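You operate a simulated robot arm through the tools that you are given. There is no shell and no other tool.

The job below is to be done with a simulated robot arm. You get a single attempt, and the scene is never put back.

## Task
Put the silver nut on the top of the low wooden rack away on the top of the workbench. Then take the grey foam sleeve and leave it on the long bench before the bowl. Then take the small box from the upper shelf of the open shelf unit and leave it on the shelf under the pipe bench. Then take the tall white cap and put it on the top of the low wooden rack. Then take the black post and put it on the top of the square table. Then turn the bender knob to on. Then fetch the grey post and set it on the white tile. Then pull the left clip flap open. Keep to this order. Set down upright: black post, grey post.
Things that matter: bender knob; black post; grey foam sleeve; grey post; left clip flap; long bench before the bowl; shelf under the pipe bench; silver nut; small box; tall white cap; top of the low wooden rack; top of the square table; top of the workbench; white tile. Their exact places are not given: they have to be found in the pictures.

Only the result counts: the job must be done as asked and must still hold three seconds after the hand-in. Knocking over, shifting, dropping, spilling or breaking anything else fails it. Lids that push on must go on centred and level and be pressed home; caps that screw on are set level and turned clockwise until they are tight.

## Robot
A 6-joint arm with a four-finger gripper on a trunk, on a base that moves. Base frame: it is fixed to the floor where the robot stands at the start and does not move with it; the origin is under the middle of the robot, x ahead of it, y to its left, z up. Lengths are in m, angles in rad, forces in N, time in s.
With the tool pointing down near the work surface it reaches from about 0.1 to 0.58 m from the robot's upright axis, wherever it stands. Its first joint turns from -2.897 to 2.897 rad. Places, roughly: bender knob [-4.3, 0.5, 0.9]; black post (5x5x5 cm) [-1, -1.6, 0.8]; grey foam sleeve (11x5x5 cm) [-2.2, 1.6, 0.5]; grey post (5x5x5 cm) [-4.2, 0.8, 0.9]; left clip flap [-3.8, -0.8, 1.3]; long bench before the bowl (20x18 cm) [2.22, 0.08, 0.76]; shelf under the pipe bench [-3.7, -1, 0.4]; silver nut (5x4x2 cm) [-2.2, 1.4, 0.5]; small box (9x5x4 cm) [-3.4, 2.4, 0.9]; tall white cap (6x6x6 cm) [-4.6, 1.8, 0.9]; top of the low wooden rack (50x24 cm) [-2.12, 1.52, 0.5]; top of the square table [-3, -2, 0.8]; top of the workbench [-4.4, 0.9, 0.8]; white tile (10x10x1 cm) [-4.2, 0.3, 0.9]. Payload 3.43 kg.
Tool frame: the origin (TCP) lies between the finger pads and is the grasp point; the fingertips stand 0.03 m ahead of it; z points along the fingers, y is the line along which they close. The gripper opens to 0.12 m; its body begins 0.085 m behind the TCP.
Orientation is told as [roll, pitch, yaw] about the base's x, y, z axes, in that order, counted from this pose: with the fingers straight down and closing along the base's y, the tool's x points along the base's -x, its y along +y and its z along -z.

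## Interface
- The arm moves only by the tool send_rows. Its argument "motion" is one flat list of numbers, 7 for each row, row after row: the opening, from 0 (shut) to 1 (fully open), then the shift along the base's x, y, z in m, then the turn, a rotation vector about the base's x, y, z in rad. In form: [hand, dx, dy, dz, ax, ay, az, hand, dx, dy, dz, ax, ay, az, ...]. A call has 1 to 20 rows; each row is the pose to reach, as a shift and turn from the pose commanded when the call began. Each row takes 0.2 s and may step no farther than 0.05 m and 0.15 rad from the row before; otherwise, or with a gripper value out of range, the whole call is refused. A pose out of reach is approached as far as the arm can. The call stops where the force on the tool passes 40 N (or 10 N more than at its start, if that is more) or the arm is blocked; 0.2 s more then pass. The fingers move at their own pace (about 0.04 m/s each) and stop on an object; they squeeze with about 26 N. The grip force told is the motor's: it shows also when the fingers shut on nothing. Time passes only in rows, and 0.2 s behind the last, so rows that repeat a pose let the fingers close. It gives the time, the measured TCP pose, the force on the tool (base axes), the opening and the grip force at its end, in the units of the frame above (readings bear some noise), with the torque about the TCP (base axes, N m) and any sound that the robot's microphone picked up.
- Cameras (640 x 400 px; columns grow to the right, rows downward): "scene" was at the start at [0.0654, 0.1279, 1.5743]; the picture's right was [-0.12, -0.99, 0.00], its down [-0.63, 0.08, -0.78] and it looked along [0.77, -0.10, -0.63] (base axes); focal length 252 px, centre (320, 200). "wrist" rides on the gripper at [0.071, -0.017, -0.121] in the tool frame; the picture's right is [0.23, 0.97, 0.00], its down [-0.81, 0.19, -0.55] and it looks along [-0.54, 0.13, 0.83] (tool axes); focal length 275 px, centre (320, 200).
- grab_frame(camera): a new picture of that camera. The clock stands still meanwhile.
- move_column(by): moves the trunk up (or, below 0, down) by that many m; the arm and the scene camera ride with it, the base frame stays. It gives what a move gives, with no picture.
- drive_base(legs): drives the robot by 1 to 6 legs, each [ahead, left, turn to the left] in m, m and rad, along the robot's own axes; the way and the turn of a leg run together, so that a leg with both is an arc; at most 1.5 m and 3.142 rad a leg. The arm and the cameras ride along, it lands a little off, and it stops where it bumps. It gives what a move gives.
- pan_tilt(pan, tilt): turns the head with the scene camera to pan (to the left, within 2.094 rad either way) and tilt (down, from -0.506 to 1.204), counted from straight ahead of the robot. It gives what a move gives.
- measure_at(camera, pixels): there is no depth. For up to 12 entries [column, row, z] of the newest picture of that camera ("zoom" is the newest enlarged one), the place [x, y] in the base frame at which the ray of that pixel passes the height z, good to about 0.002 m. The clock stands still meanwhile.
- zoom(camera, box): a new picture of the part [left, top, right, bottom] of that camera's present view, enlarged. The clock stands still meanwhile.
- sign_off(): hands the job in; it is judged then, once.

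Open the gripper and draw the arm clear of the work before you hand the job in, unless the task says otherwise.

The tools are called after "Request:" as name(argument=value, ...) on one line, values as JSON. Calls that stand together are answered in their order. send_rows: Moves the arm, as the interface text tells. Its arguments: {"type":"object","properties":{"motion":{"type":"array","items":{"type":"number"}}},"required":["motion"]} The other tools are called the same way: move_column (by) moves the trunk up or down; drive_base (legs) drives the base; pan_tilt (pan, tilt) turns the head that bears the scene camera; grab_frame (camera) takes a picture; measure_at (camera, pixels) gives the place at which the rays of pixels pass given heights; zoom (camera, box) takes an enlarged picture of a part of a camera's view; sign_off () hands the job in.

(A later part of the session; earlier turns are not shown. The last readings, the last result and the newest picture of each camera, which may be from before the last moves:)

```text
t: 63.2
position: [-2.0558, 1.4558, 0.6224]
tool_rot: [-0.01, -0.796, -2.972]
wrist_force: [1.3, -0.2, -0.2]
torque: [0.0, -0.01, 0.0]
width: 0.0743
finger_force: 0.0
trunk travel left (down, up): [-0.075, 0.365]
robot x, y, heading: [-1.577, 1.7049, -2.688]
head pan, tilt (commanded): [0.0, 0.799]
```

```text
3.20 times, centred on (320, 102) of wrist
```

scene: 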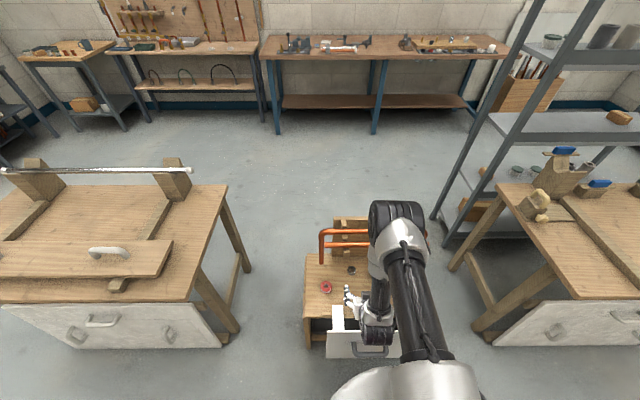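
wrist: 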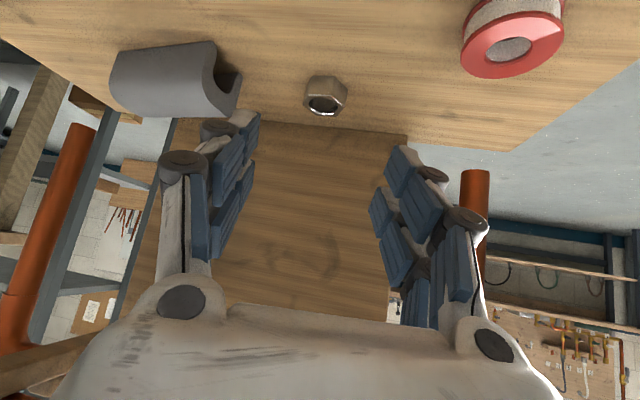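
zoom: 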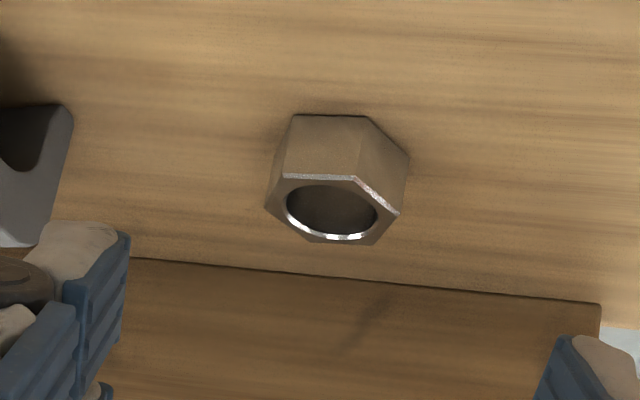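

The flats are now aligned with the closing direction (facets at zoom x 265–284, 284–355, 355–400). I advance along the tool axis to the nut.

Request:
send_rows(motion=[0.62, -0.018, -0.003, -0.016, 0, 0, 0, 0.62, -0.036, -0.006, -0.032, 0, 0, 0, 0.62, -0.054, -0.0085, -0.048, 0, 0, 0, 0.62, -0.072, -0.0113, -0.064, 0, 0, 0])

Request:
grab_frame(camera="wrist")

```text
t: 64.2
position: [-2.1266, 1.4466, 0.5577]
tool_rot: [-0.011, -0.795, -2.968]
wrist_force: [-0.5, 0.0, -0.7]
torque: [-0.01, 0.0, -0.04]
width: 0.0742
finger_force: 0.0
trunk travel left (down, up): [-0.075, 0.365]
robot x, y, heading: [-1.5788, 1.7091, -2.691]
head pan, tilt (commanded): [0.0, 0.799]
```

```text
taken
```

wrist: 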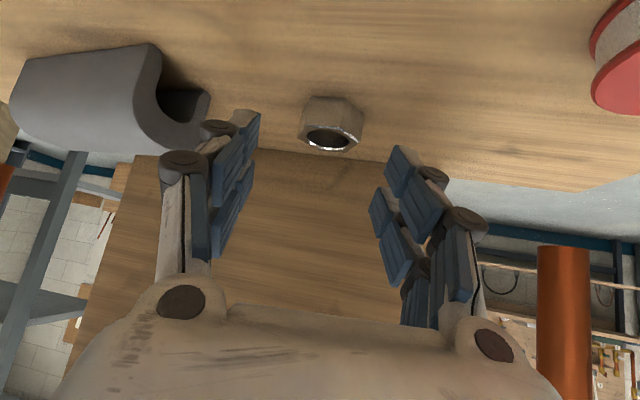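

Request:
send_rows(motion=[0.62, -0.009, -0.001, -0.008, 0, 0, 0, 0.62, -0.017, -0.0025, -0.0145, 0, 0, 0])

Request:
grab_frame(camera="wrist")

```text
t: 64.8
position: [-2.1442, 1.4433, 0.5441]
tool_rot: [-0.012, -0.796, -2.968]
wrist_force: [0.7, 0.4, 0.0]
torque: [-0.04, 0.02, 0.01]
width: 0.0744
finger_force: 0.1
trunk travel left (down, up): [-0.075, 0.365]
robot x, y, heading: [-1.583, 1.7101, -2.69]
head pan, tilt (commanded): [0.0, 0.799]
```

```text
taken
```

wrist: 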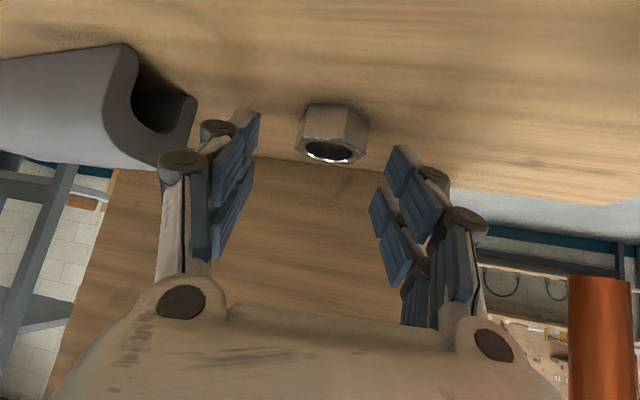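

The nut sits near the very tips (tool z≈0.027), so I go another 5 mm forward and 3 mm down, then close the fingers.

Request:
send_rows(motion=[0.62, -0.003, -0.0005, -0.001, 0, 0, 0, 0.62, -0.005, -0.001, -0.003, 0, 0, 0, 0.3, -0.005, -0.001, -0.003, 0, 0, 0, 0.0, -0.005, -0.001, -0.003, 0, 0, 0, 0.0, -0.005, -0.001, -0.003, 0, 0, 0, 0.0, -0.005, -0.001, -0.003, 0, 0, 0, 0.0, -0.005, -0.001, -0.003, 0, 0, 0])

Request:
grab_frame(camera="wrist")

```text
t: 66.4
position: [-2.1479, 1.4419, 0.5416]
tool_rot: [-0.011, -0.798, -2.968]
wrist_force: [0.0, -0.7, 1.9]
torque: [-0.09, 0.03, 0.01]
width: 0.0355
finger_force: 25.3
trunk travel left (down, up): [-0.075, 0.365]
robot x, y, heading: [-1.5813, 1.7073, -2.69]
head pan, tilt (commanded): [0.0, 0.799]
```

```text
taken
```

wrist: 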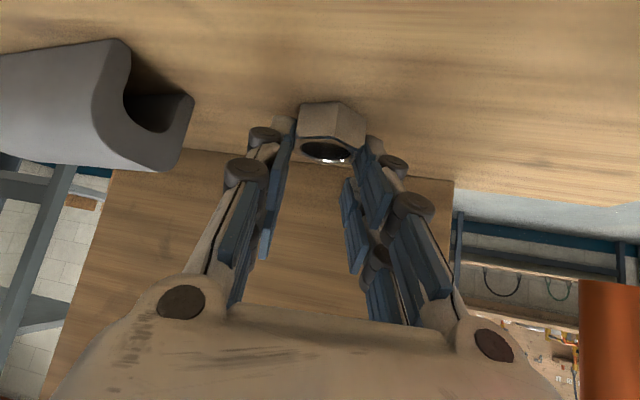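

Gripped (width 0.0355, 25 N). I lift slowly and back out along the tool axis, then check the hold.

Request:
send_rows(motion=[0, 0, 0, 0.008, 0, 0, 0, 0, 0, 0, 0.018, 0, 0, 0, 0, 0.015, 0.003, 0.03, 0, 0, 0, 0, 0.035, 0.008, 0.045, 0, 0, 0, 0, 0.06, 0.018, 0.065, 0, 0, 0, 0, 0.09, 0.035, 0.085, 0, 0, 0, 0, 0.12, 0.055, 0.105, 0, 0, 0, 0, 0.15, 0.075, 0.125, 0, 0, 0])

Request:
grab_frame(camera="wrist")

```text
t: 68.2
position: [-1.9981, 1.517, 0.6667]
tool_rot: [-0.012, -0.797, -2.969]
wrist_force: [0.5, 1.1, -0.6]
torque: [-0.02, 0.0, 0.02]
width: 0.0353
finger_force: 25.9
trunk travel left (down, up): [-0.075, 0.365]
robot x, y, heading: [-1.5789, 1.7108, -2.695]
head pan, tilt (commanded): [0.0, 0.799]
```

```text
taken
```

wrist: 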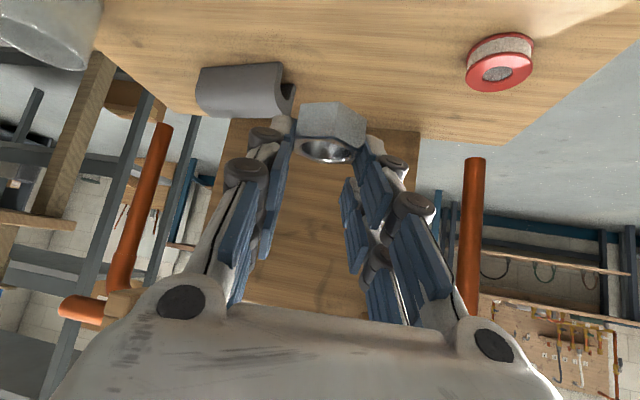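

The nut is held at the tips. I straighten the tool to vertical while rising, then look at the gaps for the route to the workbench.

Request:
send_rows(motion=[0, 0.01, 0.005, 0.02, 0.0227, -0.131, 0, 0, 0.02, 0.01, 0.04, 0.0453, -0.263, 0, 0, 0.03, 0.015, 0.06, 0.068, -0.394, 0, 0, 0.03, 0.015, 0.09, 0.0907, -0.525, 0, 0, 0.03, 0.015, 0.12, 0.1133, -0.657, 0, 0, 0.03, 0.015, 0.15, 0.136, -0.788, 0, 0, 0.03, 0.015, 0.15, 0.136, -0.788, 0])

Request:
grab_frame(camera="wrist")

Request:
grab_frame(camera="scene")

Request:
measure_at(camera="scene", pixels=[[228, 186, 0.75], [200, 302, 0.75], [240, 333, 0.0], [250, 271, 0.0], [305, 346, 0.0], [305, 258, 0.5], [483, 330, 0.0], [452, 268, 0.0], [497, 345, 0.0], [432, 215, 0.0], [490, 245, 0.0], [20, 195, 0.75]])

```text
t: 69.8
position: [-1.9727, 1.5438, 0.7877]
tool_rot: [-0.064, -0.136, -2.967]
wrist_force: [0.0, -0.2, -1.7]
torque: [0.01, 0.04, -0.03]
width: 0.0352
finger_force: 26.1
out of reach, approached as far as the arm can: row 5, 6, 7
trunk travel left (down, up): [-0.075, 0.365]
robot x, y, heading: [-1.5801, 1.7059, -2.69]
head pan, tilt (commanded): [0.0, 0.799]
```

```text
taken
```

wrist: 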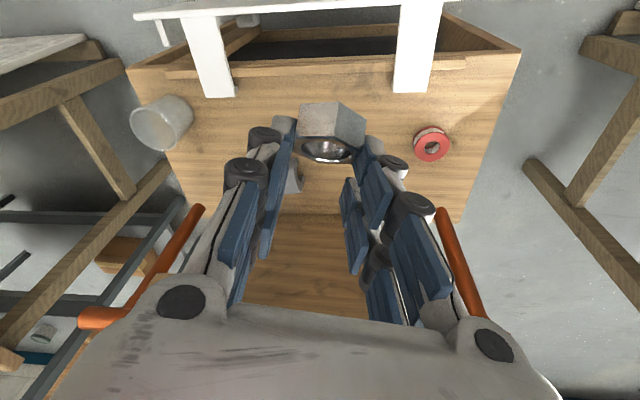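

```text
taken
```

scene: 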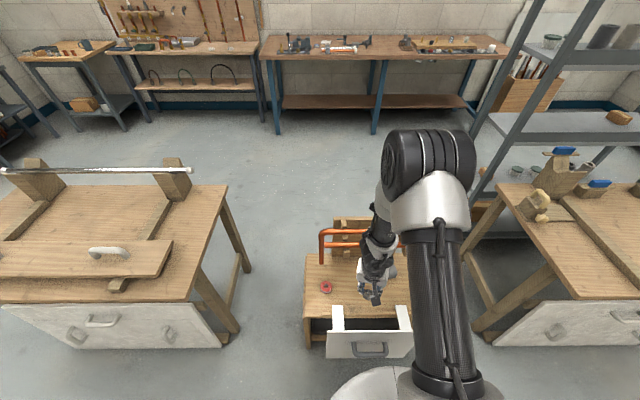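

```text
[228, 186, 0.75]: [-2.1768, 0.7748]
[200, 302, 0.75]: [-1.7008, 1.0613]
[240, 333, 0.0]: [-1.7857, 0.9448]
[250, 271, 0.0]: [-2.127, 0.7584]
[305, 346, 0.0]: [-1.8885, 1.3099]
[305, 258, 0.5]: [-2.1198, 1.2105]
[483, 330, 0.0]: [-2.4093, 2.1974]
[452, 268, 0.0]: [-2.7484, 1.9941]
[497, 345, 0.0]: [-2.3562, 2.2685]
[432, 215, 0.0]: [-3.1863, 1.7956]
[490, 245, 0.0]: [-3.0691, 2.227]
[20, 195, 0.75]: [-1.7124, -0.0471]
```

The gaps beside the rack (~0.33 m and ~0.45 m) are too tight for the base, so I'll go round by the south. First raise the trunk 0.15 m for clearance and back away from the rack.

Request:
move_column(by=0.15)

Request:
drive_base(legs=[[-0.233, 0.62, 0], [0, 0, 1.12], [0.7, -0.1, 0]])

Request:
grab_frame(camera="scene")

```text
t: 71.5
position: [-1.9718, 1.5444, 0.9374]
tool_rot: [-0.066, -0.134, -2.967]
wrist_force: [-0.2, 0.0, -1.3]
torque: [0.0, 0.04, 0.04]
width: 0.0353
finger_force: 26.2
trunk travel left (down, up): [-0.225, 0.215]
robot x, y, heading: [-1.579, 1.7101, -2.695]
head pan, tilt (commanded): [0.0, 0.799]
```

```text
t: 81.4
position: [-1.2345, 0.1427, 0.9373]
tool_rot: [-0.066, -0.136, -1.849]
wrist_force: [0.2, 0.5, -0.5]
torque: [0.01, -0.02, -0.02]
width: 0.0355
finger_force: 26.3
trunk travel left (down, up): [-0.225, 0.215]
robot x, y, heading: [-1.2093, 0.5707, -1.57]
head pan, tilt (commanded): [0.0, 0.799]
```

```text
taken
```

scene: 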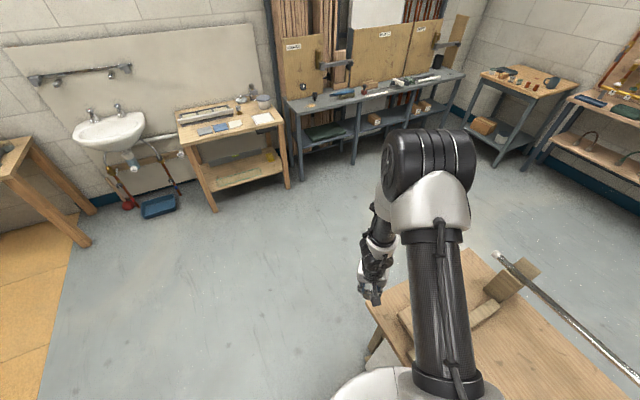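

I strafed the wrong way and stand close to the bench door (x≈-1.21). I move 0.28 m to the left (east) first, then continue south.

Request:
drive_base(legs=[[0, 0.28, 0], [1.12, 0, 0]])

Request:
grab_frame(camera="scene")

Request:
grab_frame(camera="wrist")

```text
t: 88.8
position: [-0.9422, -1.0, 0.9386]
tool_rot: [-0.066, -0.136, -1.835]
wrist_force: [-0.4, -1.1, -0.4]
torque: [-0.01, 0.01, -0.03]
width: 0.0353
finger_force: 26.2
trunk travel left (down, up): [-0.225, 0.215]
robot x, y, heading: [-0.9243, -0.573, -1.553]
head pan, tilt (commanded): [0.0, 0.799]
```

```text
taken
```

scene: 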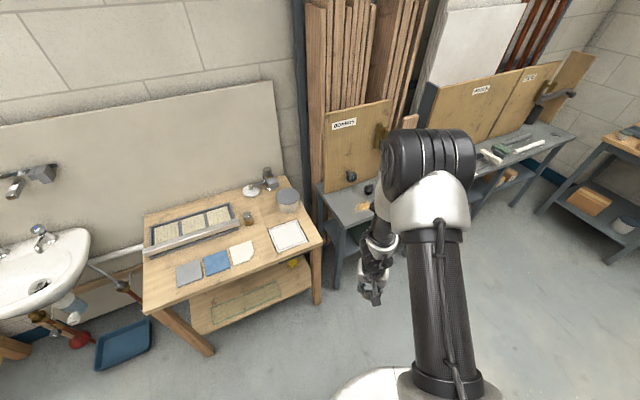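

```text
taken
```

wrist: 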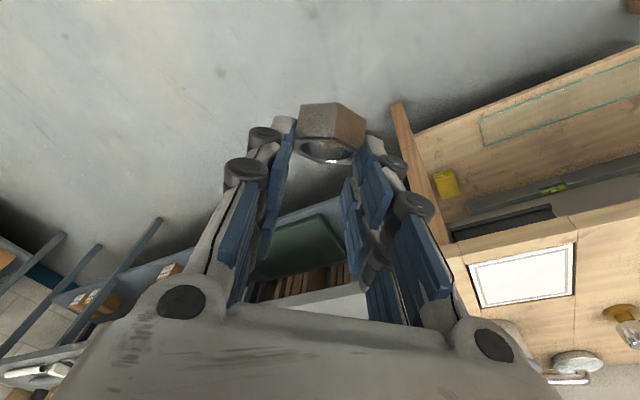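

I zoom on the grey bench in passing (black post should be there), then will turn west.

Request:
zoom(camera="scene", box=[230, 120, 430, 260])

Request:
drive_base(legs=[[0, 0, -1.588], [1.4, 0.05, 0]])

Request:
grab_frame(camera="scene")

```text
2.86 times, centred on (330, 190) of scene
```

zoom: 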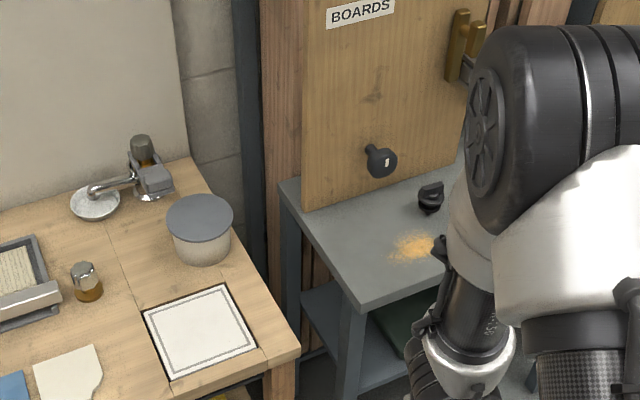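

```text
t: 99.7
position: [-2.7491, -0.5765, 0.9371]
tool_rot: [-0.066, -0.134, 2.854]
wrist_force: [0.4, -0.4, -0.6]
torque: [0.02, 0.0, 0.0]
width: 0.0352
finger_force: 25.5
trunk travel left (down, up): [-0.225, 0.215]
robot x, y, heading: [-2.322, -0.6037, 3.13]
head pan, tilt (commanded): [0.0, 0.799]
```

```text
taken
```

scene: 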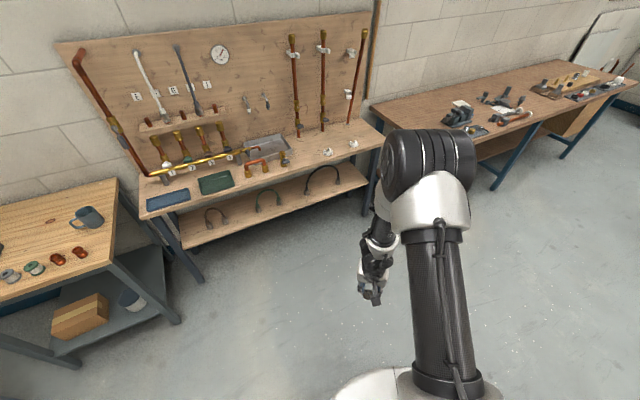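

The square table, the pipe bench (with shelf) and the workbench are in view. I measure their edges for the route.

Request:
measure_at(camera="scene", pixels=[[383, 140, 0.8], [145, 215, 0.8], [203, 280, 0.0], [365, 212, 0.0], [497, 188, 0.0], [370, 103, 0.8], [478, 135, 0.8], [182, 320, 0.0], [630, 85, 0.8], [185, 245, 0.4], [367, 178, 0.4], [115, 260, 0.8]])

Request:
zoom(camera="scene", box=[380, 60, 640, 200])

Request:
zoom(camera="scene", box=[110, 40, 390, 250])

```text
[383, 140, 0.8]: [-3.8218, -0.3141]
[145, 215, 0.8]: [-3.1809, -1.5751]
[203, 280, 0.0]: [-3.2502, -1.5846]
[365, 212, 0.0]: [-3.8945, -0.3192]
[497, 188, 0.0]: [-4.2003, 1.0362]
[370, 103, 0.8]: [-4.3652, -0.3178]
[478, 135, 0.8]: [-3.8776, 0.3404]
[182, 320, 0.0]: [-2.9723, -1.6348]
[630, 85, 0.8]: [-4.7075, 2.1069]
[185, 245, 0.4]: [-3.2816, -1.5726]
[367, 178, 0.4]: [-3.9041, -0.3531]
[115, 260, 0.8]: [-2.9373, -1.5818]
```

```text
2.46 times, centred on (510, 130) of scene
```

zoom: 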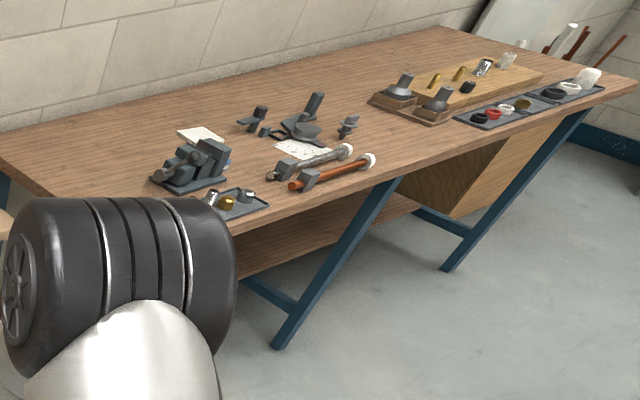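

```text
1.90 times, centred on (250, 145) of scene
```

zoom: 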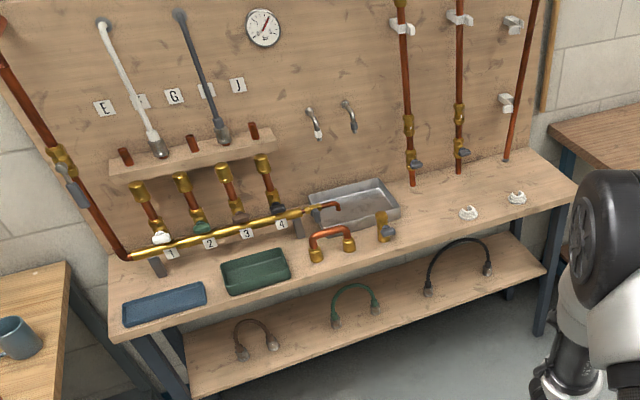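

The route to the workbench front is open. I drive diagonally to about (-3.4, 0.75), still facing west.

Request:
drive_base(legs=[[0.54, -0.67, 0], [0.5, -0.67, 0]])

Request:
grab_frame(camera="scene")

Request:
grab_frame(camera="wrist")

```text
t: 108.3
position: [-3.7827, 0.7705, 0.9383]
tool_rot: [-0.065, -0.134, 2.86]
wrist_force: [-0.1, -1.3, -0.9]
torque: [0.0, -0.01, -0.03]
width: 0.0352
finger_force: 26.2
trunk travel left (down, up): [-0.225, 0.215]
robot x, y, heading: [-3.3532, 0.7469, 3.136]
head pan, tilt (commanded): [0.0, 0.799]
```

```text
taken
```

scene: 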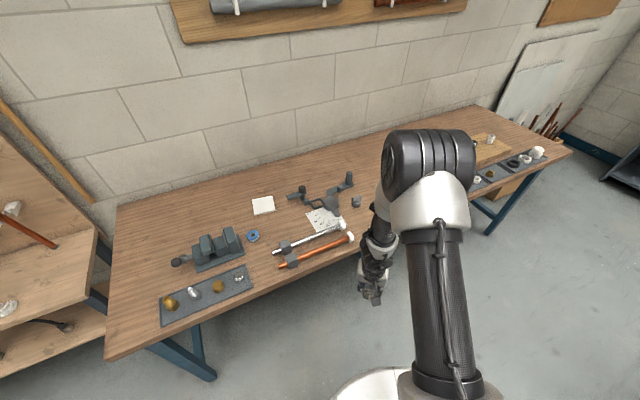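

```text
taken
```

wrist: 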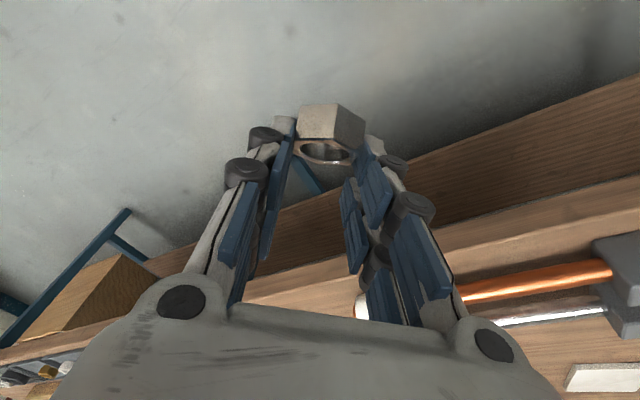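

I zoom into the workbench to see the details and find the bench-top height using the 10 cm tile.

Request:
zoom(camera="scene", box=[150, 160, 390, 320])

Request:
zoom(camera="scene", box=[430, 110, 580, 210])

Request:
measure_at(camera="scene", pixels=[[251, 198, 0.85], [273, 196, 0.85], [275, 211, 0.85], [254, 215, 0.85], [105, 360, 0.85], [116, 206, 0.85], [571, 154, 0.85], [105, 360, 0.8], [116, 206, 0.8], [571, 154, 0.8]])

```text
2.50 times, centred on (270, 240) of scene
```

zoom: 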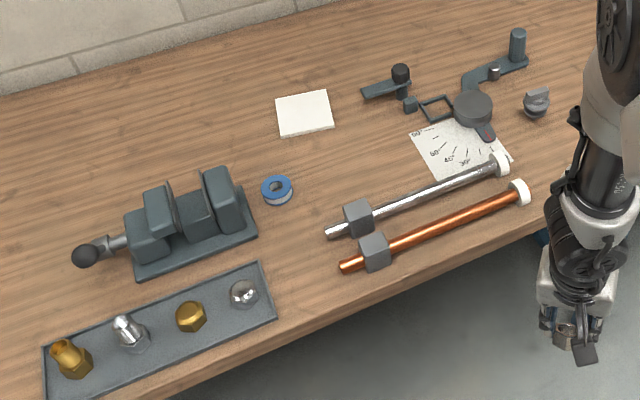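

```text
4.00 times, centred on (505, 160) of scene
```

zoom: 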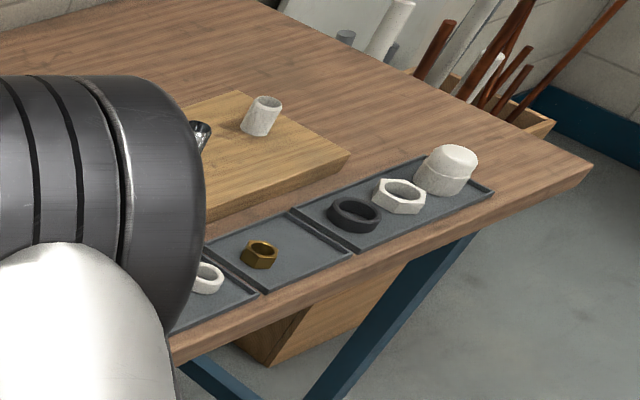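

```text
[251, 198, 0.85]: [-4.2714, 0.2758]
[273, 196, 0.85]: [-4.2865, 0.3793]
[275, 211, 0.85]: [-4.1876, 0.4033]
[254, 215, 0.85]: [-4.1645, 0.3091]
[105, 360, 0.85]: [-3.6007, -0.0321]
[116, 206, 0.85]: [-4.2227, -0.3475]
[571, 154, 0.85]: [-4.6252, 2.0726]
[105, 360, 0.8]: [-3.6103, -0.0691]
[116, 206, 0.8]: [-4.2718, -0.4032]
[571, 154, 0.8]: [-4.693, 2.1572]
```

The bench top is near z 0.845 (tile scale agrees roughly). I measure the free strip ahead of the gripper and the pipe end in the wrist view.

Request:
measure_at(camera="wrist", pixels=[[250, 300, 0.845], [360, 305, 0.86], [150, 335, 0.845], [450, 255, 0.845], [40, 370, 0.85]])

Request:
measure_at(camera="scene", pixels=[[350, 238, 0.86], [340, 228, 0.86], [292, 262, 0.86], [180, 262, 0.88], [356, 202, 0.86], [340, 205, 0.86], [349, 176, 0.88], [300, 188, 0.88], [240, 280, 0.85], [252, 236, 0.85], [470, 165, 0.86], [310, 208, 0.86]])

```text
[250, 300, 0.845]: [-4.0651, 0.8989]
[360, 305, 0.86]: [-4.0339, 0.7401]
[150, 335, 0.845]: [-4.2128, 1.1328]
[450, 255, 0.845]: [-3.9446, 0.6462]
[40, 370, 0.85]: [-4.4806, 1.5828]
```

```text
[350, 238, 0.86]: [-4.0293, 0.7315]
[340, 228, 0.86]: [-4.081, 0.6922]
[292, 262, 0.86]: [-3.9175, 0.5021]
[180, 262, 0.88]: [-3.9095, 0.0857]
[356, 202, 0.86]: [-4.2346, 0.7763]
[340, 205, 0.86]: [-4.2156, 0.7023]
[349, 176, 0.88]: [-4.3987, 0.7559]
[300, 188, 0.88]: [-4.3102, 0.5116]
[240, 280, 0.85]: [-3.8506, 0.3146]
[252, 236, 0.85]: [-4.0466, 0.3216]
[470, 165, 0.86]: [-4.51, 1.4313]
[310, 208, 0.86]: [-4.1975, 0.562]
```

Grey post ≈(-4.235, 0.776), bender bar knob ≈(-4.31, 0.51), tile ≈(-4.23, 0.34). I'll set the nut at about (-4.27, 1.08), clear of them; I turn square to the bench and strafe north to line up.

Request:
drive_base(legs=[[0, 0, 0.457], [0, -0.7, 0], [0.08, 0, 0]])

Request:
grab_frame(camera="scene")

Request:
grab_frame(camera="wrist")

```text
t: 114.0
position: [-4.1196, 1.1594, 0.9383]
tool_rot: [-0.067, -0.135, -2.971]
wrist_force: [0.0, 0.0, -1.3]
torque: [0.02, -0.04, 0.0]
width: 0.0351
finger_force: 25.6
trunk travel left (down, up): [-0.225, 0.215]
robot x, y, heading: [-3.7253, 1.3247, -2.698]
head pan, tilt (commanded): [0.0, 0.799]
```

```text
taken
```

scene: 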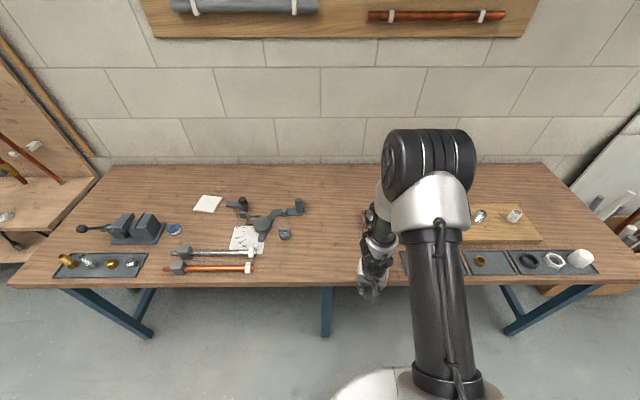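

```text
taken
```

wrist: 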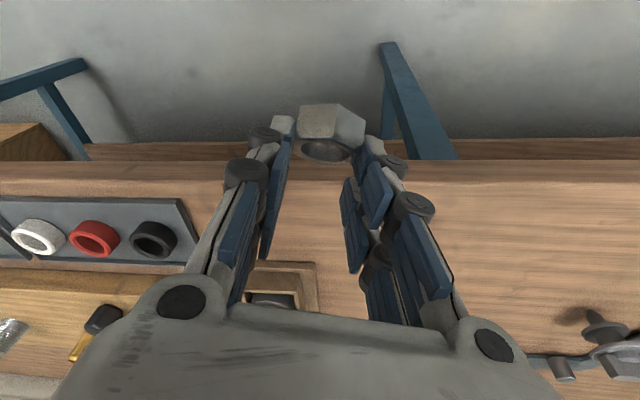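

The bench strip between the grey post (285,233) and the brown saddle (~365,235) is empty. I measure candidate spots at (318,250).

Request:
measure_at(camera="scene", pixels=[[318, 250, 0.845], [318, 235, 0.845], [318, 283, 0.845], [285, 234, 0.87], [365, 240, 0.86], [300, 283, 0.845]])

Request:
measure_at(camera="wrist", pixels=[[320, 265, 0.86], [270, 265, 0.86], [450, 250, 0.845], [610, 320, 0.88], [400, 165, 0.845], [180, 200, 0.85]])

Request:
zoom(camera="scene", box=[160, 180, 380, 300])

```text
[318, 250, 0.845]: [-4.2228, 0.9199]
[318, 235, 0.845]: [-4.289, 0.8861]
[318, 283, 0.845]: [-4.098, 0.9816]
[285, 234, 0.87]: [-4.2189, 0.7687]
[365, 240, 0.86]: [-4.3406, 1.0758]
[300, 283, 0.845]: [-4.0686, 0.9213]
```

```text
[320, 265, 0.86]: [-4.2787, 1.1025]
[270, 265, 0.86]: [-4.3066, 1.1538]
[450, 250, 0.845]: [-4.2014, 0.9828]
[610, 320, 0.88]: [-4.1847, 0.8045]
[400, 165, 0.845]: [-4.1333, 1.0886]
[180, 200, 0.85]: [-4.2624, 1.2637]
```

```text
2.91 times, centred on (270, 240) of scene
```

zoom: 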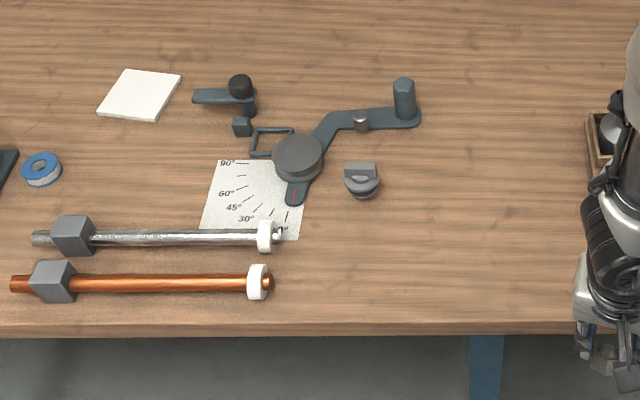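

I choose the spot (-4.204, 0.959), and bring the tool back to the same 0.8 rad tilt as at the pick so the nut will sit flat, moving above that spot.

Request:
send_rows(motion=[0, -0.01, -0.034, 0.01, -0.0277, 0.107, 0, 0, -0.02, -0.067, 0.02, -0.0555, 0.214, 0, 0, -0.03, -0.1, 0.03, -0.0832, 0.321, 0, 0, -0.045, -0.134, 0.035, -0.111, 0.428, 0, 0, -0.065, -0.168, 0.035, -0.1387, 0.535, 0, 0, -0.084, -0.201, 0.035, -0.1664, 0.642, 0])

Request:
grab_frame(camera="wrist")

Request:
grab_frame(camera="scene")

```text
t: 115.4
position: [-4.2039, 0.956, 0.9733]
tool_rot: [0.008, -0.796, -3.004]
wrist_force: [-0.4, 0.6, -0.3]
torque: [0.03, -0.02, -0.01]
width: 0.035
finger_force: 25.8
trunk travel left (down, up): [-0.225, 0.215]
robot x, y, heading: [-3.725, 1.3252, -2.696]
head pan, tilt (commanded): [0.0, 0.799]
```

```text
taken
```

wrist: 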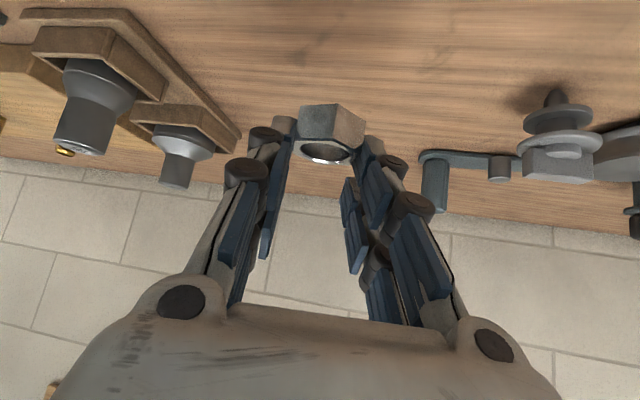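

```text
taken
```

scene: 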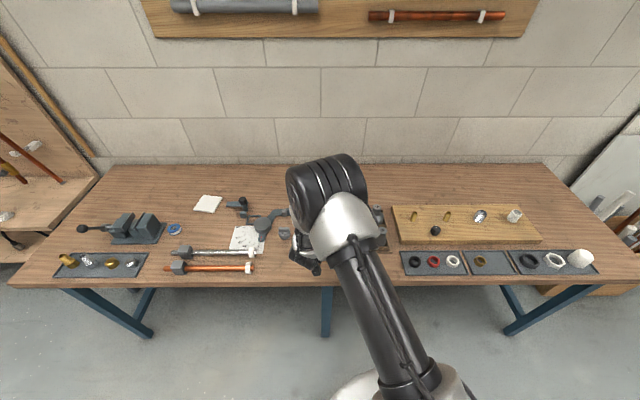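

The grip pose matches the pick tilt. I lower in steps toward z≈0.892, then creep down until contact.

Request:
send_rows(motion=[0, 0, 0, -0.025, 0, 0, 0, 0, 0, 0, -0.05, 0, 0, 0, 0, 0, 0, -0.07, 0, 0, 0, 0, 0, 0, -0.08, 0, 0, 0])

Request:
send_rows(motion=[0, 0, 0, -0.002, 0, 0, 0, 0, 0, 0, -0.004, 0, 0, 0, 0, 0, 0, -0.006, 0, 0, 0])

Request:
grab_frame(camera="wrist")

```text
t: 116.4
position: [-4.2042, 0.9599, 0.8956]
tool_rot: [0.007, -0.797, -3.005]
wrist_force: [0.2, -0.5, -0.5]
torque: [-0.02, -0.01, -0.02]
width: 0.0351
finger_force: 26.1
trunk travel left (down, up): [-0.225, 0.215]
robot x, y, heading: [-3.7216, 1.3228, -2.692]
head pan, tilt (commanded): [0.0, 0.799]
```

```text
t: 117.2
position: [-4.2043, 0.9579, 0.8909]
tool_rot: [0.013, -0.804, -3.008]
wrist_force: [2.1, 1.7, 20.9]
torque: [0.1, 0.1, 0.07]
width: 0.0353
finger_force: 26.1
trunk travel left (down, up): [-0.225, 0.215]
robot x, y, heading: [-3.7258, 1.3257, -2.692]
head pan, tilt (commanded): [0.0, 0.799]
```

```text
taken
```

wrist: 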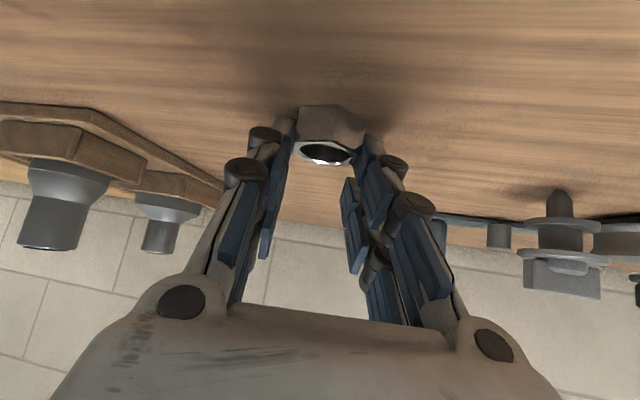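

Contact (21 N) at TCP z 0.891, so the bench top is about 0.85. I ease off 2 mm, open moderately and back away upward along the tool axis.

Request:
send_rows(motion=[0, 0, 0, 0.003, 0, 0, 0, 0.45, 0, 0, 0.003, 0, 0, 0, 0.55, 0, 0, 0.003, 0, 0, 0, 0.55, 0, 0, 0.003, 0, 0, 0])

Request:
grab_frame(camera="wrist")

```text
t: 118.2
position: [-4.2036, 0.9599, 0.8914]
tool_rot: [0.007, -0.793, -3.003]
wrist_force: [-0.3, -0.2, -0.3]
torque: [-0.01, 0.03, -0.01]
width: 0.066
finger_force: 0.0
trunk travel left (down, up): [-0.225, 0.215]
robot x, y, heading: [-3.7237, 1.3211, -2.689]
head pan, tilt (commanded): [0.0, 0.799]
```

```text
taken
```

wrist: 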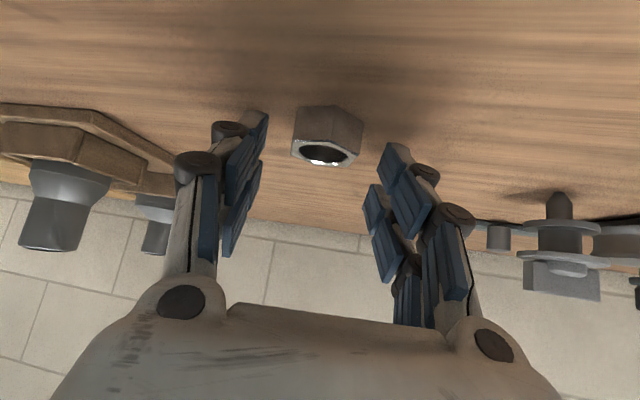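

The nut stands free on the bench. I retreat along the tool axis, then rise.

Request:
send_rows(motion=[0.55, 0.02, 0.003, 0.02, 0, 0, 0, 0.55, 0.04, 0.008, 0.045, 0, 0, 0, 0.55, 0.06, 0.02, 0.075, 0, 0, 0, 0.55, 0.075, 0.05, 0.1, 0.02, -0.107, 0, 0.55, 0.09, 0.08, 0.12, 0.04, -0.214, 0, 0.55, 0.1, 0.11, 0.14, 0.06, -0.321, 0, 0.55, 0.11, 0.14, 0.15, 0.08, -0.428, 0, 0.55, 0.12, 0.17, 0.16, 0.1, -0.535, 0, 0.55, 0.12, 0.19, 0.16, 0.12, -0.642, 0])

Request:
grab_frame(camera="wrist")

Request:
grab_frame(camera="scene")

```text
t: 120.2
position: [-4.0856, 1.14, 1.0504]
tool_rot: [-0.035, -0.207, -2.991]
wrist_force: [0.5, 0.3, 1.4]
torque: [0.02, 0.01, 0.0]
width: 0.0661
finger_force: 0.0
out of reach, approached as far as the arm can: row 9
trunk travel left (down, up): [-0.225, 0.215]
robot x, y, heading: [-3.7233, 1.3215, -2.694]
head pan, tilt (commanded): [0.0, 0.799]
```

```text
taken
```

wrist: 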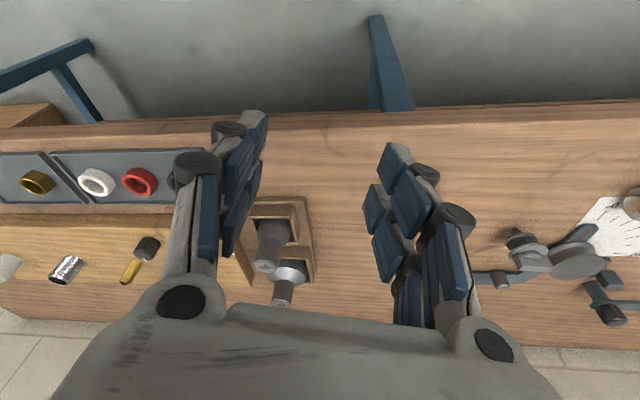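

```text
taken
```

scene: 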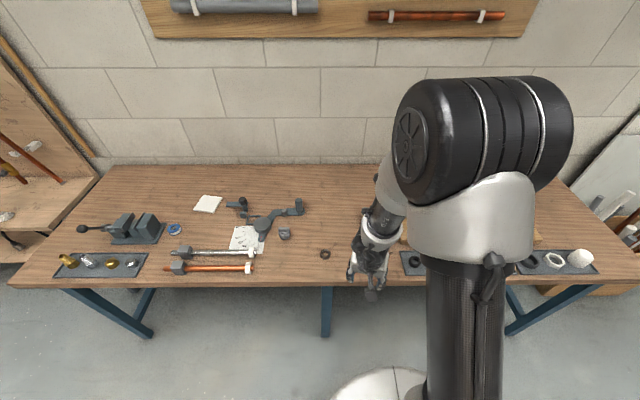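

The nut is on the workbench at (325,253). Now back to the rack for the sleeve, by the same southern route: back off, turn south-east and drive to about (-2.6, -0.5).

Request:
drive_base(legs=[[-0.25, 0, 0], [0, 0, 1.555], [1.065, 0, 0], [1.065, 0, 0], [0, 0, 1.135]])

Request:
grab_frame(camera="scene")

```text
t: 138.9
position: [-2.1767, -0.5139, 1.0523]
tool_rot: [-0.037, -0.207, -0.351]
wrist_force: [-1.0, 0.7, -0.4]
torque: [0.03, 0.01, 0.0]
width: 0.0661
finger_force: 0.1
trunk travel left (down, up): [-0.225, 0.215]
robot x, y, heading: [-2.5813, -0.5008, -0.054]
head pan, tilt (commanded): [0.0, 0.799]
```

```text
taken
```

scene: 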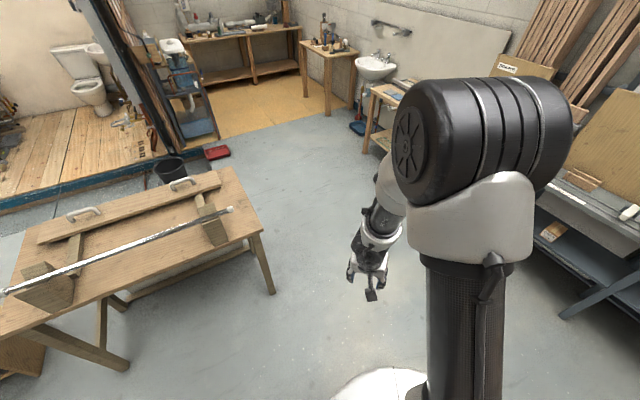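

Clear ahead (bench corner to the left). I drive east to about (-0.93, -0.6), then turn north.

Request:
drive_base(legs=[[0.825, -0.06, 0], [0.825, 0.0, 0], [0, 0, 1.625], [1.1, 0, 0]])

Request:
grab_frame(camera="scene")

```text
t: 156.5
position: [-0.9467, 0.8287, 1.0517]
tool_rot: [-0.037, -0.208, 1.275]
wrist_force: [0.6, 1.4, -0.1]
torque: [-0.02, 0.03, -0.01]
width: 0.0659
finger_force: 0.0
trunk travel left (down, up): [-0.225, 0.215]
robot x, y, heading: [-0.937, 0.4246, 1.573]
head pan, tilt (commanded): [0.0, 0.799]
```

```text
taken
```

scene: 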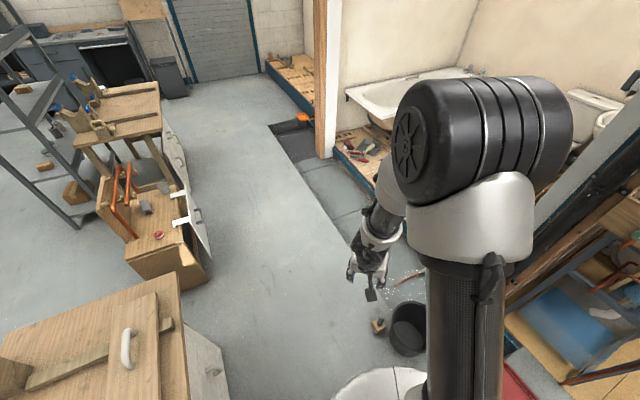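

Corridor is clear; the sleeve is still on the rack. I drive north past the bucket, turn to the rack's normal and sidestep to stand in front of the sleeve.

Request:
drive_base(legs=[[0.82, 0.14, 0], [0, 0, 2.02], [0.2, -0.726, 0]])

Request:
grab_frame(camera="scene")

Request:
grab_frame(camera="wrist")

```text
t: 169.4
position: [-1.93, 1.6533, 1.0514]
tool_rot: [-0.036, -0.209, -3.016]
wrist_force: [0.0, 0.8, -0.2]
torque: [-0.04, -0.01, 0.01]
width: 0.066
finger_force: 0.1
trunk travel left (down, up): [-0.225, 0.215]
robot x, y, heading: [-1.5605, 1.8248, -2.717]
head pan, tilt (commanded): [0.0, 0.799]
```

```text
taken
```

scene: 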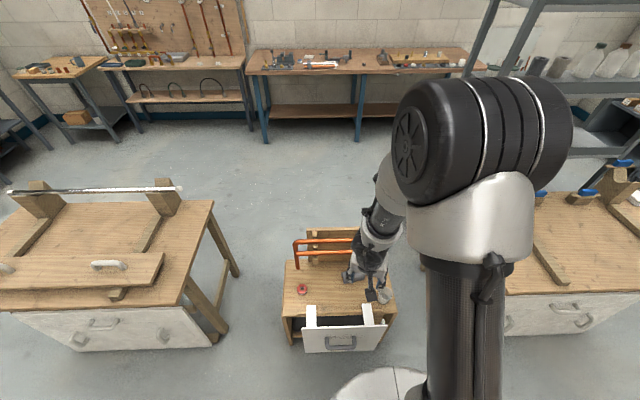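

```text
taken
```

wrist: 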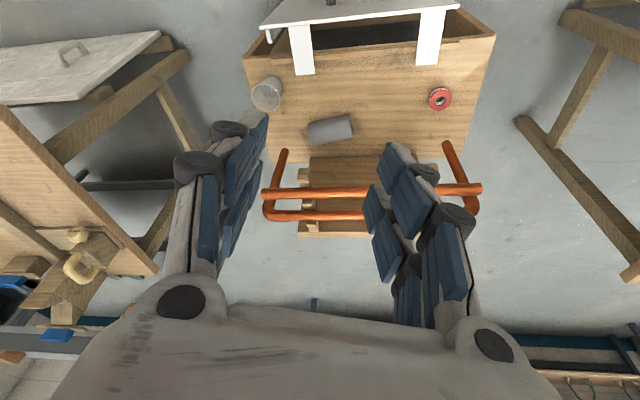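

The wrist camera has a good overhead view of the sleeve at (330,130). I zoom and measure its corners.

Request:
zoom(camera="wrist", box=[230, 60, 480, 220])

Request:
measure_at(camera="zoom", pixels=[[320, 200, 0.55]])

```text
2.50 times, centred on (355, 140) of wrist
```

zoom: 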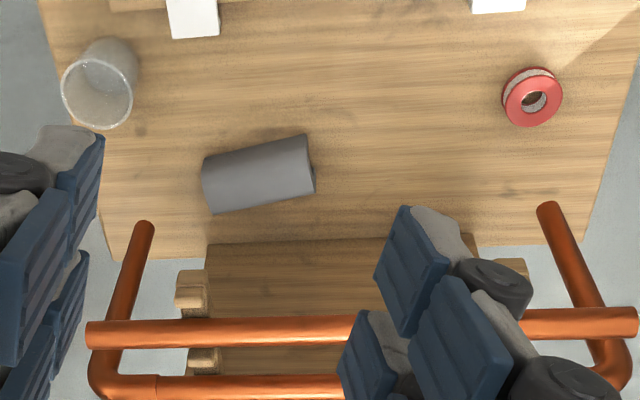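

```text
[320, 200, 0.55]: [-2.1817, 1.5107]
```

Request:
measure_at(camera="zoom", pixels=[[203, 158, 0.5], [305, 136, 0.5], [315, 190, 0.5], [214, 213, 0.5], [203, 158, 0.52], [305, 136, 0.52], [315, 190, 0.52], [214, 213, 0.52], [203, 158, 0.55], [305, 136, 0.55], [315, 190, 0.55], [214, 213, 0.55]])

Request:
measure_at(camera="zoom", pixels=[[100, 250, 0.5], [475, 235, 0.5], [155, 225, 0.75], [190, 305, 0.77], [210, 360, 0.77], [95, 335, 0.77], [630, 320, 0.77], [110, 375, 0.77], [600, 375, 0.77], [97, 95, 0.57]])

```text
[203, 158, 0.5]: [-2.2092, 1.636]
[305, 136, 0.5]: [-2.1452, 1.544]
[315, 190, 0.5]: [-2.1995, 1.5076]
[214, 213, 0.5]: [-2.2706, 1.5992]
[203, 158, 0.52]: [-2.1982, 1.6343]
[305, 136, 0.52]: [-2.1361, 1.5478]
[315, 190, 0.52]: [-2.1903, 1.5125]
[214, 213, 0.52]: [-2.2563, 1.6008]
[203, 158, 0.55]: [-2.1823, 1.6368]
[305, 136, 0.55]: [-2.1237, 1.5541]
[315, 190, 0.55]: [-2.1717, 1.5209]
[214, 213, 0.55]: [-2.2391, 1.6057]
```

```text
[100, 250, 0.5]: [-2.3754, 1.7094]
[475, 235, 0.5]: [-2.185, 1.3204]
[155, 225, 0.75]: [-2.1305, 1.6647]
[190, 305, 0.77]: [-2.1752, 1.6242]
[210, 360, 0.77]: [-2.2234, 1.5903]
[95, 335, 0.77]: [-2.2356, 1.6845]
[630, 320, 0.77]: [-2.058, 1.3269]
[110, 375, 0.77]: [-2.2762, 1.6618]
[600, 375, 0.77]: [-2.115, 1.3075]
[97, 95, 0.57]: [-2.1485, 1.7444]
```

The sleeve is about 0.11 m long, centred near (-2.192, 1.577), its axis at 124.8°. I'll grasp it lengthwise with the tilted tool; first move 6 cm closer and lower the trunk back.

Request:
drive_base(legs=[[0.06, 0, 0]])

Request:
move_column(by=-0.15)

Request:
send_rows(motion=[1, 0, 0, -0.01, 0, 0, 0.12, 1, 0, 0, -0.02, 0, 0, 0.24, 1, 0, 0, -0.03, 0, 0, 0.36, 1, 0, 0, -0.04, 0, 0, 0.482, 1, 0, 0, -0.04, 0, 0, 0.482])

Request:
grab_frame(camera="wrist")

Request:
grab_frame(camera="scene")

```text
t: 170.4
position: [-1.9841, 1.628, 1.0507]
tool_rot: [-0.037, -0.208, -3.016]
wrist_force: [-0.1, -0.3, 0.1]
torque: [0.05, -0.05, -0.04]
width: 0.0661
finger_force: 0.0
trunk travel left (down, up): [-0.225, 0.215]
robot x, y, heading: [-1.6185, 1.8, -2.716]
head pan, tilt (commanded): [0.0, 0.799]
```

```text
t: 172.1
position: [-1.9823, 1.6286, 0.9014]
tool_rot: [-0.035, -0.207, -3.017]
wrist_force: [-0.2, 0.5, -0.1]
torque: [-0.01, 0.01, 0.02]
width: 0.0658
finger_force: 0.0
trunk travel left (down, up): [-0.075, 0.365]
robot x, y, heading: [-1.6184, 1.7983, -2.714]
head pan, tilt (commanded): [0.0, 0.799]
```

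```text
t: 173.3
position: [-1.9828, 1.6275, 0.8616]
tool_rot: [-0.037, -0.208, -2.534]
wrist_force: [0.5, 0.5, 0.1]
torque: [0.0, 0.01, -0.02]
width: 0.1198
finger_force: 0.0
out of reach, approached as far as the arm can: row 4
trunk travel left (down, up): [-0.075, 0.365]
robot x, y, heading: [-1.614, 1.8029, -2.712]
head pan, tilt (commanded): [0.0, 0.799]
```

```text
taken
```

wrist: 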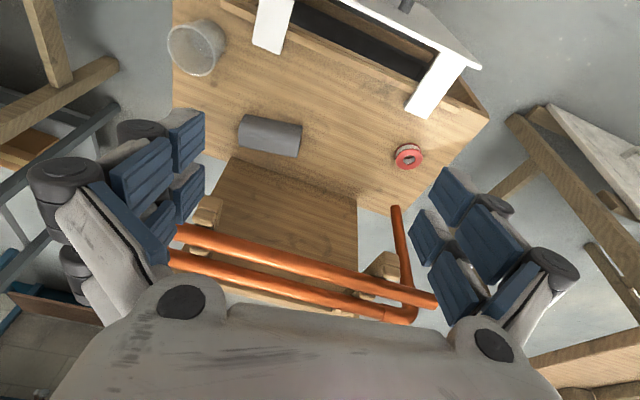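

```text
taken
```

scene: 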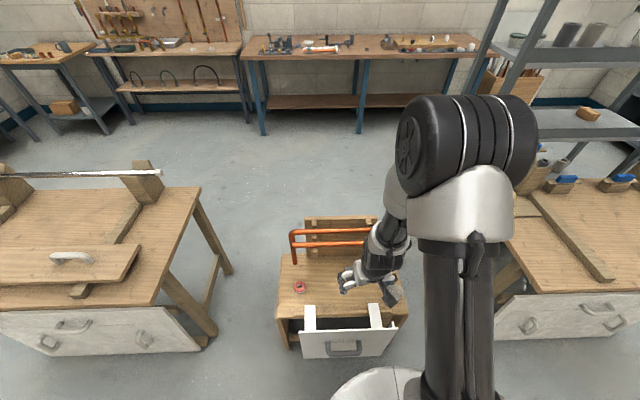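

Tool is now aligned with the sleeve axis. I tilt to 0.8 rad while lowering in front of the rack.

Request:
send_rows(motion=[1, 0, 0.003, -0.027, -0.0612, 0.0772, 0, 1, 0, 0.006, -0.054, -0.1223, 0.1543, 0, 1, 0, 0.009, -0.081, -0.1835, 0.2315, 0, 1, 0, 0.012, -0.108, -0.2447, 0.3087, 0, 1, 0, 0.015, -0.135, -0.3058, 0.3858, 0, 1, 0, 0.02, -0.16, -0.367, 0.463, 0])

Request:
grab_frame(camera="wrist")

```text
t: 174.7
position: [-1.9824, 1.6483, 0.6994]
tool_rot: [0.013, -0.798, -2.558]
wrist_force: [-0.2, -0.1, -0.4]
torque: [0.02, 0.0, -0.01]
width: 0.1195
finger_force: 0.0
trunk travel left (down, up): [-0.075, 0.365]
robot x, y, heading: [-1.6163, 1.8044, -2.719]
head pan, tilt (commanded): [0.0, 0.799]
```

```text
taken
```

wrist: 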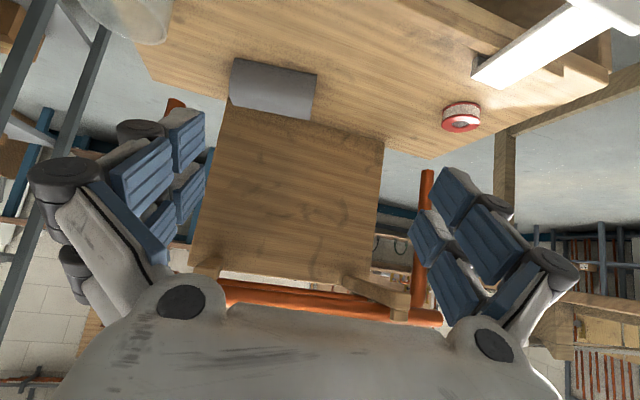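

Request:
zoom(camera="wrist", box=[190, 30, 390, 150])

Request:
measure_at(camera="zoom", pixels=[[320, 200, 0.5], [130, 100, 0.53], [408, 140, 0.53]])

```text
3.20 times, centred on (290, 90) of wrist
```

zoom: 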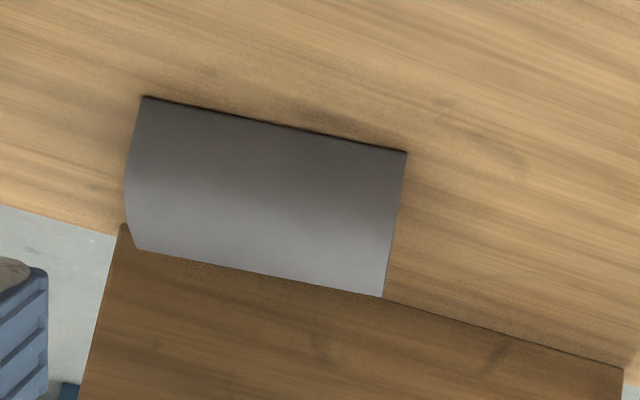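

```text
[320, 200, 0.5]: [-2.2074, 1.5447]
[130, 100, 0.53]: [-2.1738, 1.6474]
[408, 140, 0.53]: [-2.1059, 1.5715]
```

Request:
measure_at(camera="zoom", pixels=[[143, 97, 0.5], [407, 152, 0.5], [135, 248, 0.54], [383, 297, 0.54], [135, 248, 0.55], [383, 297, 0.55], [126, 190, 0.53], [394, 235, 0.53], [126, 190, 0.52], [394, 235, 0.52]])

```text
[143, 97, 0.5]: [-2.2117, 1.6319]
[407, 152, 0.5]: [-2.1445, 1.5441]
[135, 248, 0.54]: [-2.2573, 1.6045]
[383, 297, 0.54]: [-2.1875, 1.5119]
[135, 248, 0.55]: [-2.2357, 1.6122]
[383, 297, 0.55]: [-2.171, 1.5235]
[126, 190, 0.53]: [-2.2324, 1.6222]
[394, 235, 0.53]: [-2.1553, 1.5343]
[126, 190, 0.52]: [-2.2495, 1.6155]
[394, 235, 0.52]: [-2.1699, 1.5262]
```

Front bottom edge measured: 0.1106 m long with axis about 126°. I yaw +0.05 and move to the pre-grasp 15 cm back from the sleeve along the tool axis, lined up with its middle.

Request:
send_rows(motion=[1, -0.032, -0.003, -0.012, 0, 0, 0.0125, 1, -0.065, -0.006, -0.024, 0, 0, 0.025, 1, -0.097, -0.009, -0.036, 0, 0, 0.0375, 1, -0.129, -0.0116, -0.0468, 0, 0, 0.05])

Request:
grab_frame(camera="wrist")

Request:
grab_frame(camera="scene")

```text
t: 175.7
position: [-2.1122, 1.6364, 0.6547]
tool_rot: [0.013, -0.795, -2.508]
wrist_force: [0.1, -0.3, -0.5]
torque: [0.01, -0.01, 0.01]
width: 0.1199
finger_force: 0.1
trunk travel left (down, up): [-0.075, 0.365]
robot x, y, heading: [-1.6135, 1.8003, -2.716]
head pan, tilt (commanded): [0.0, 0.799]
```

```text
taken
```

wrist: 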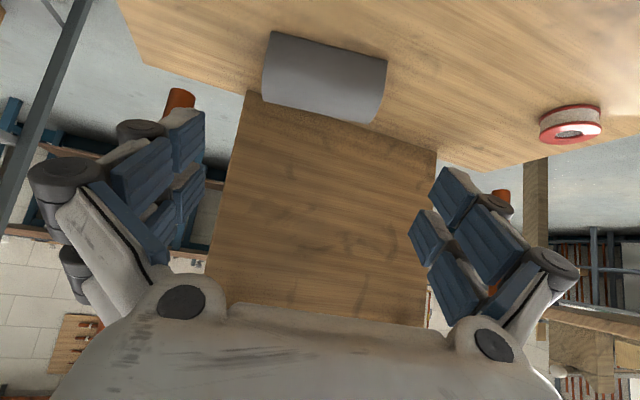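

```text
taken
```

scene: 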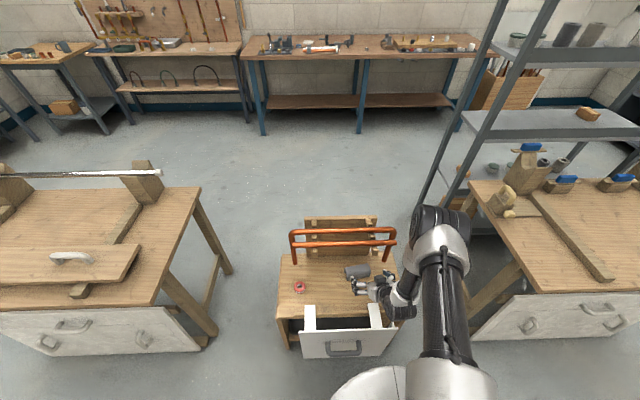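

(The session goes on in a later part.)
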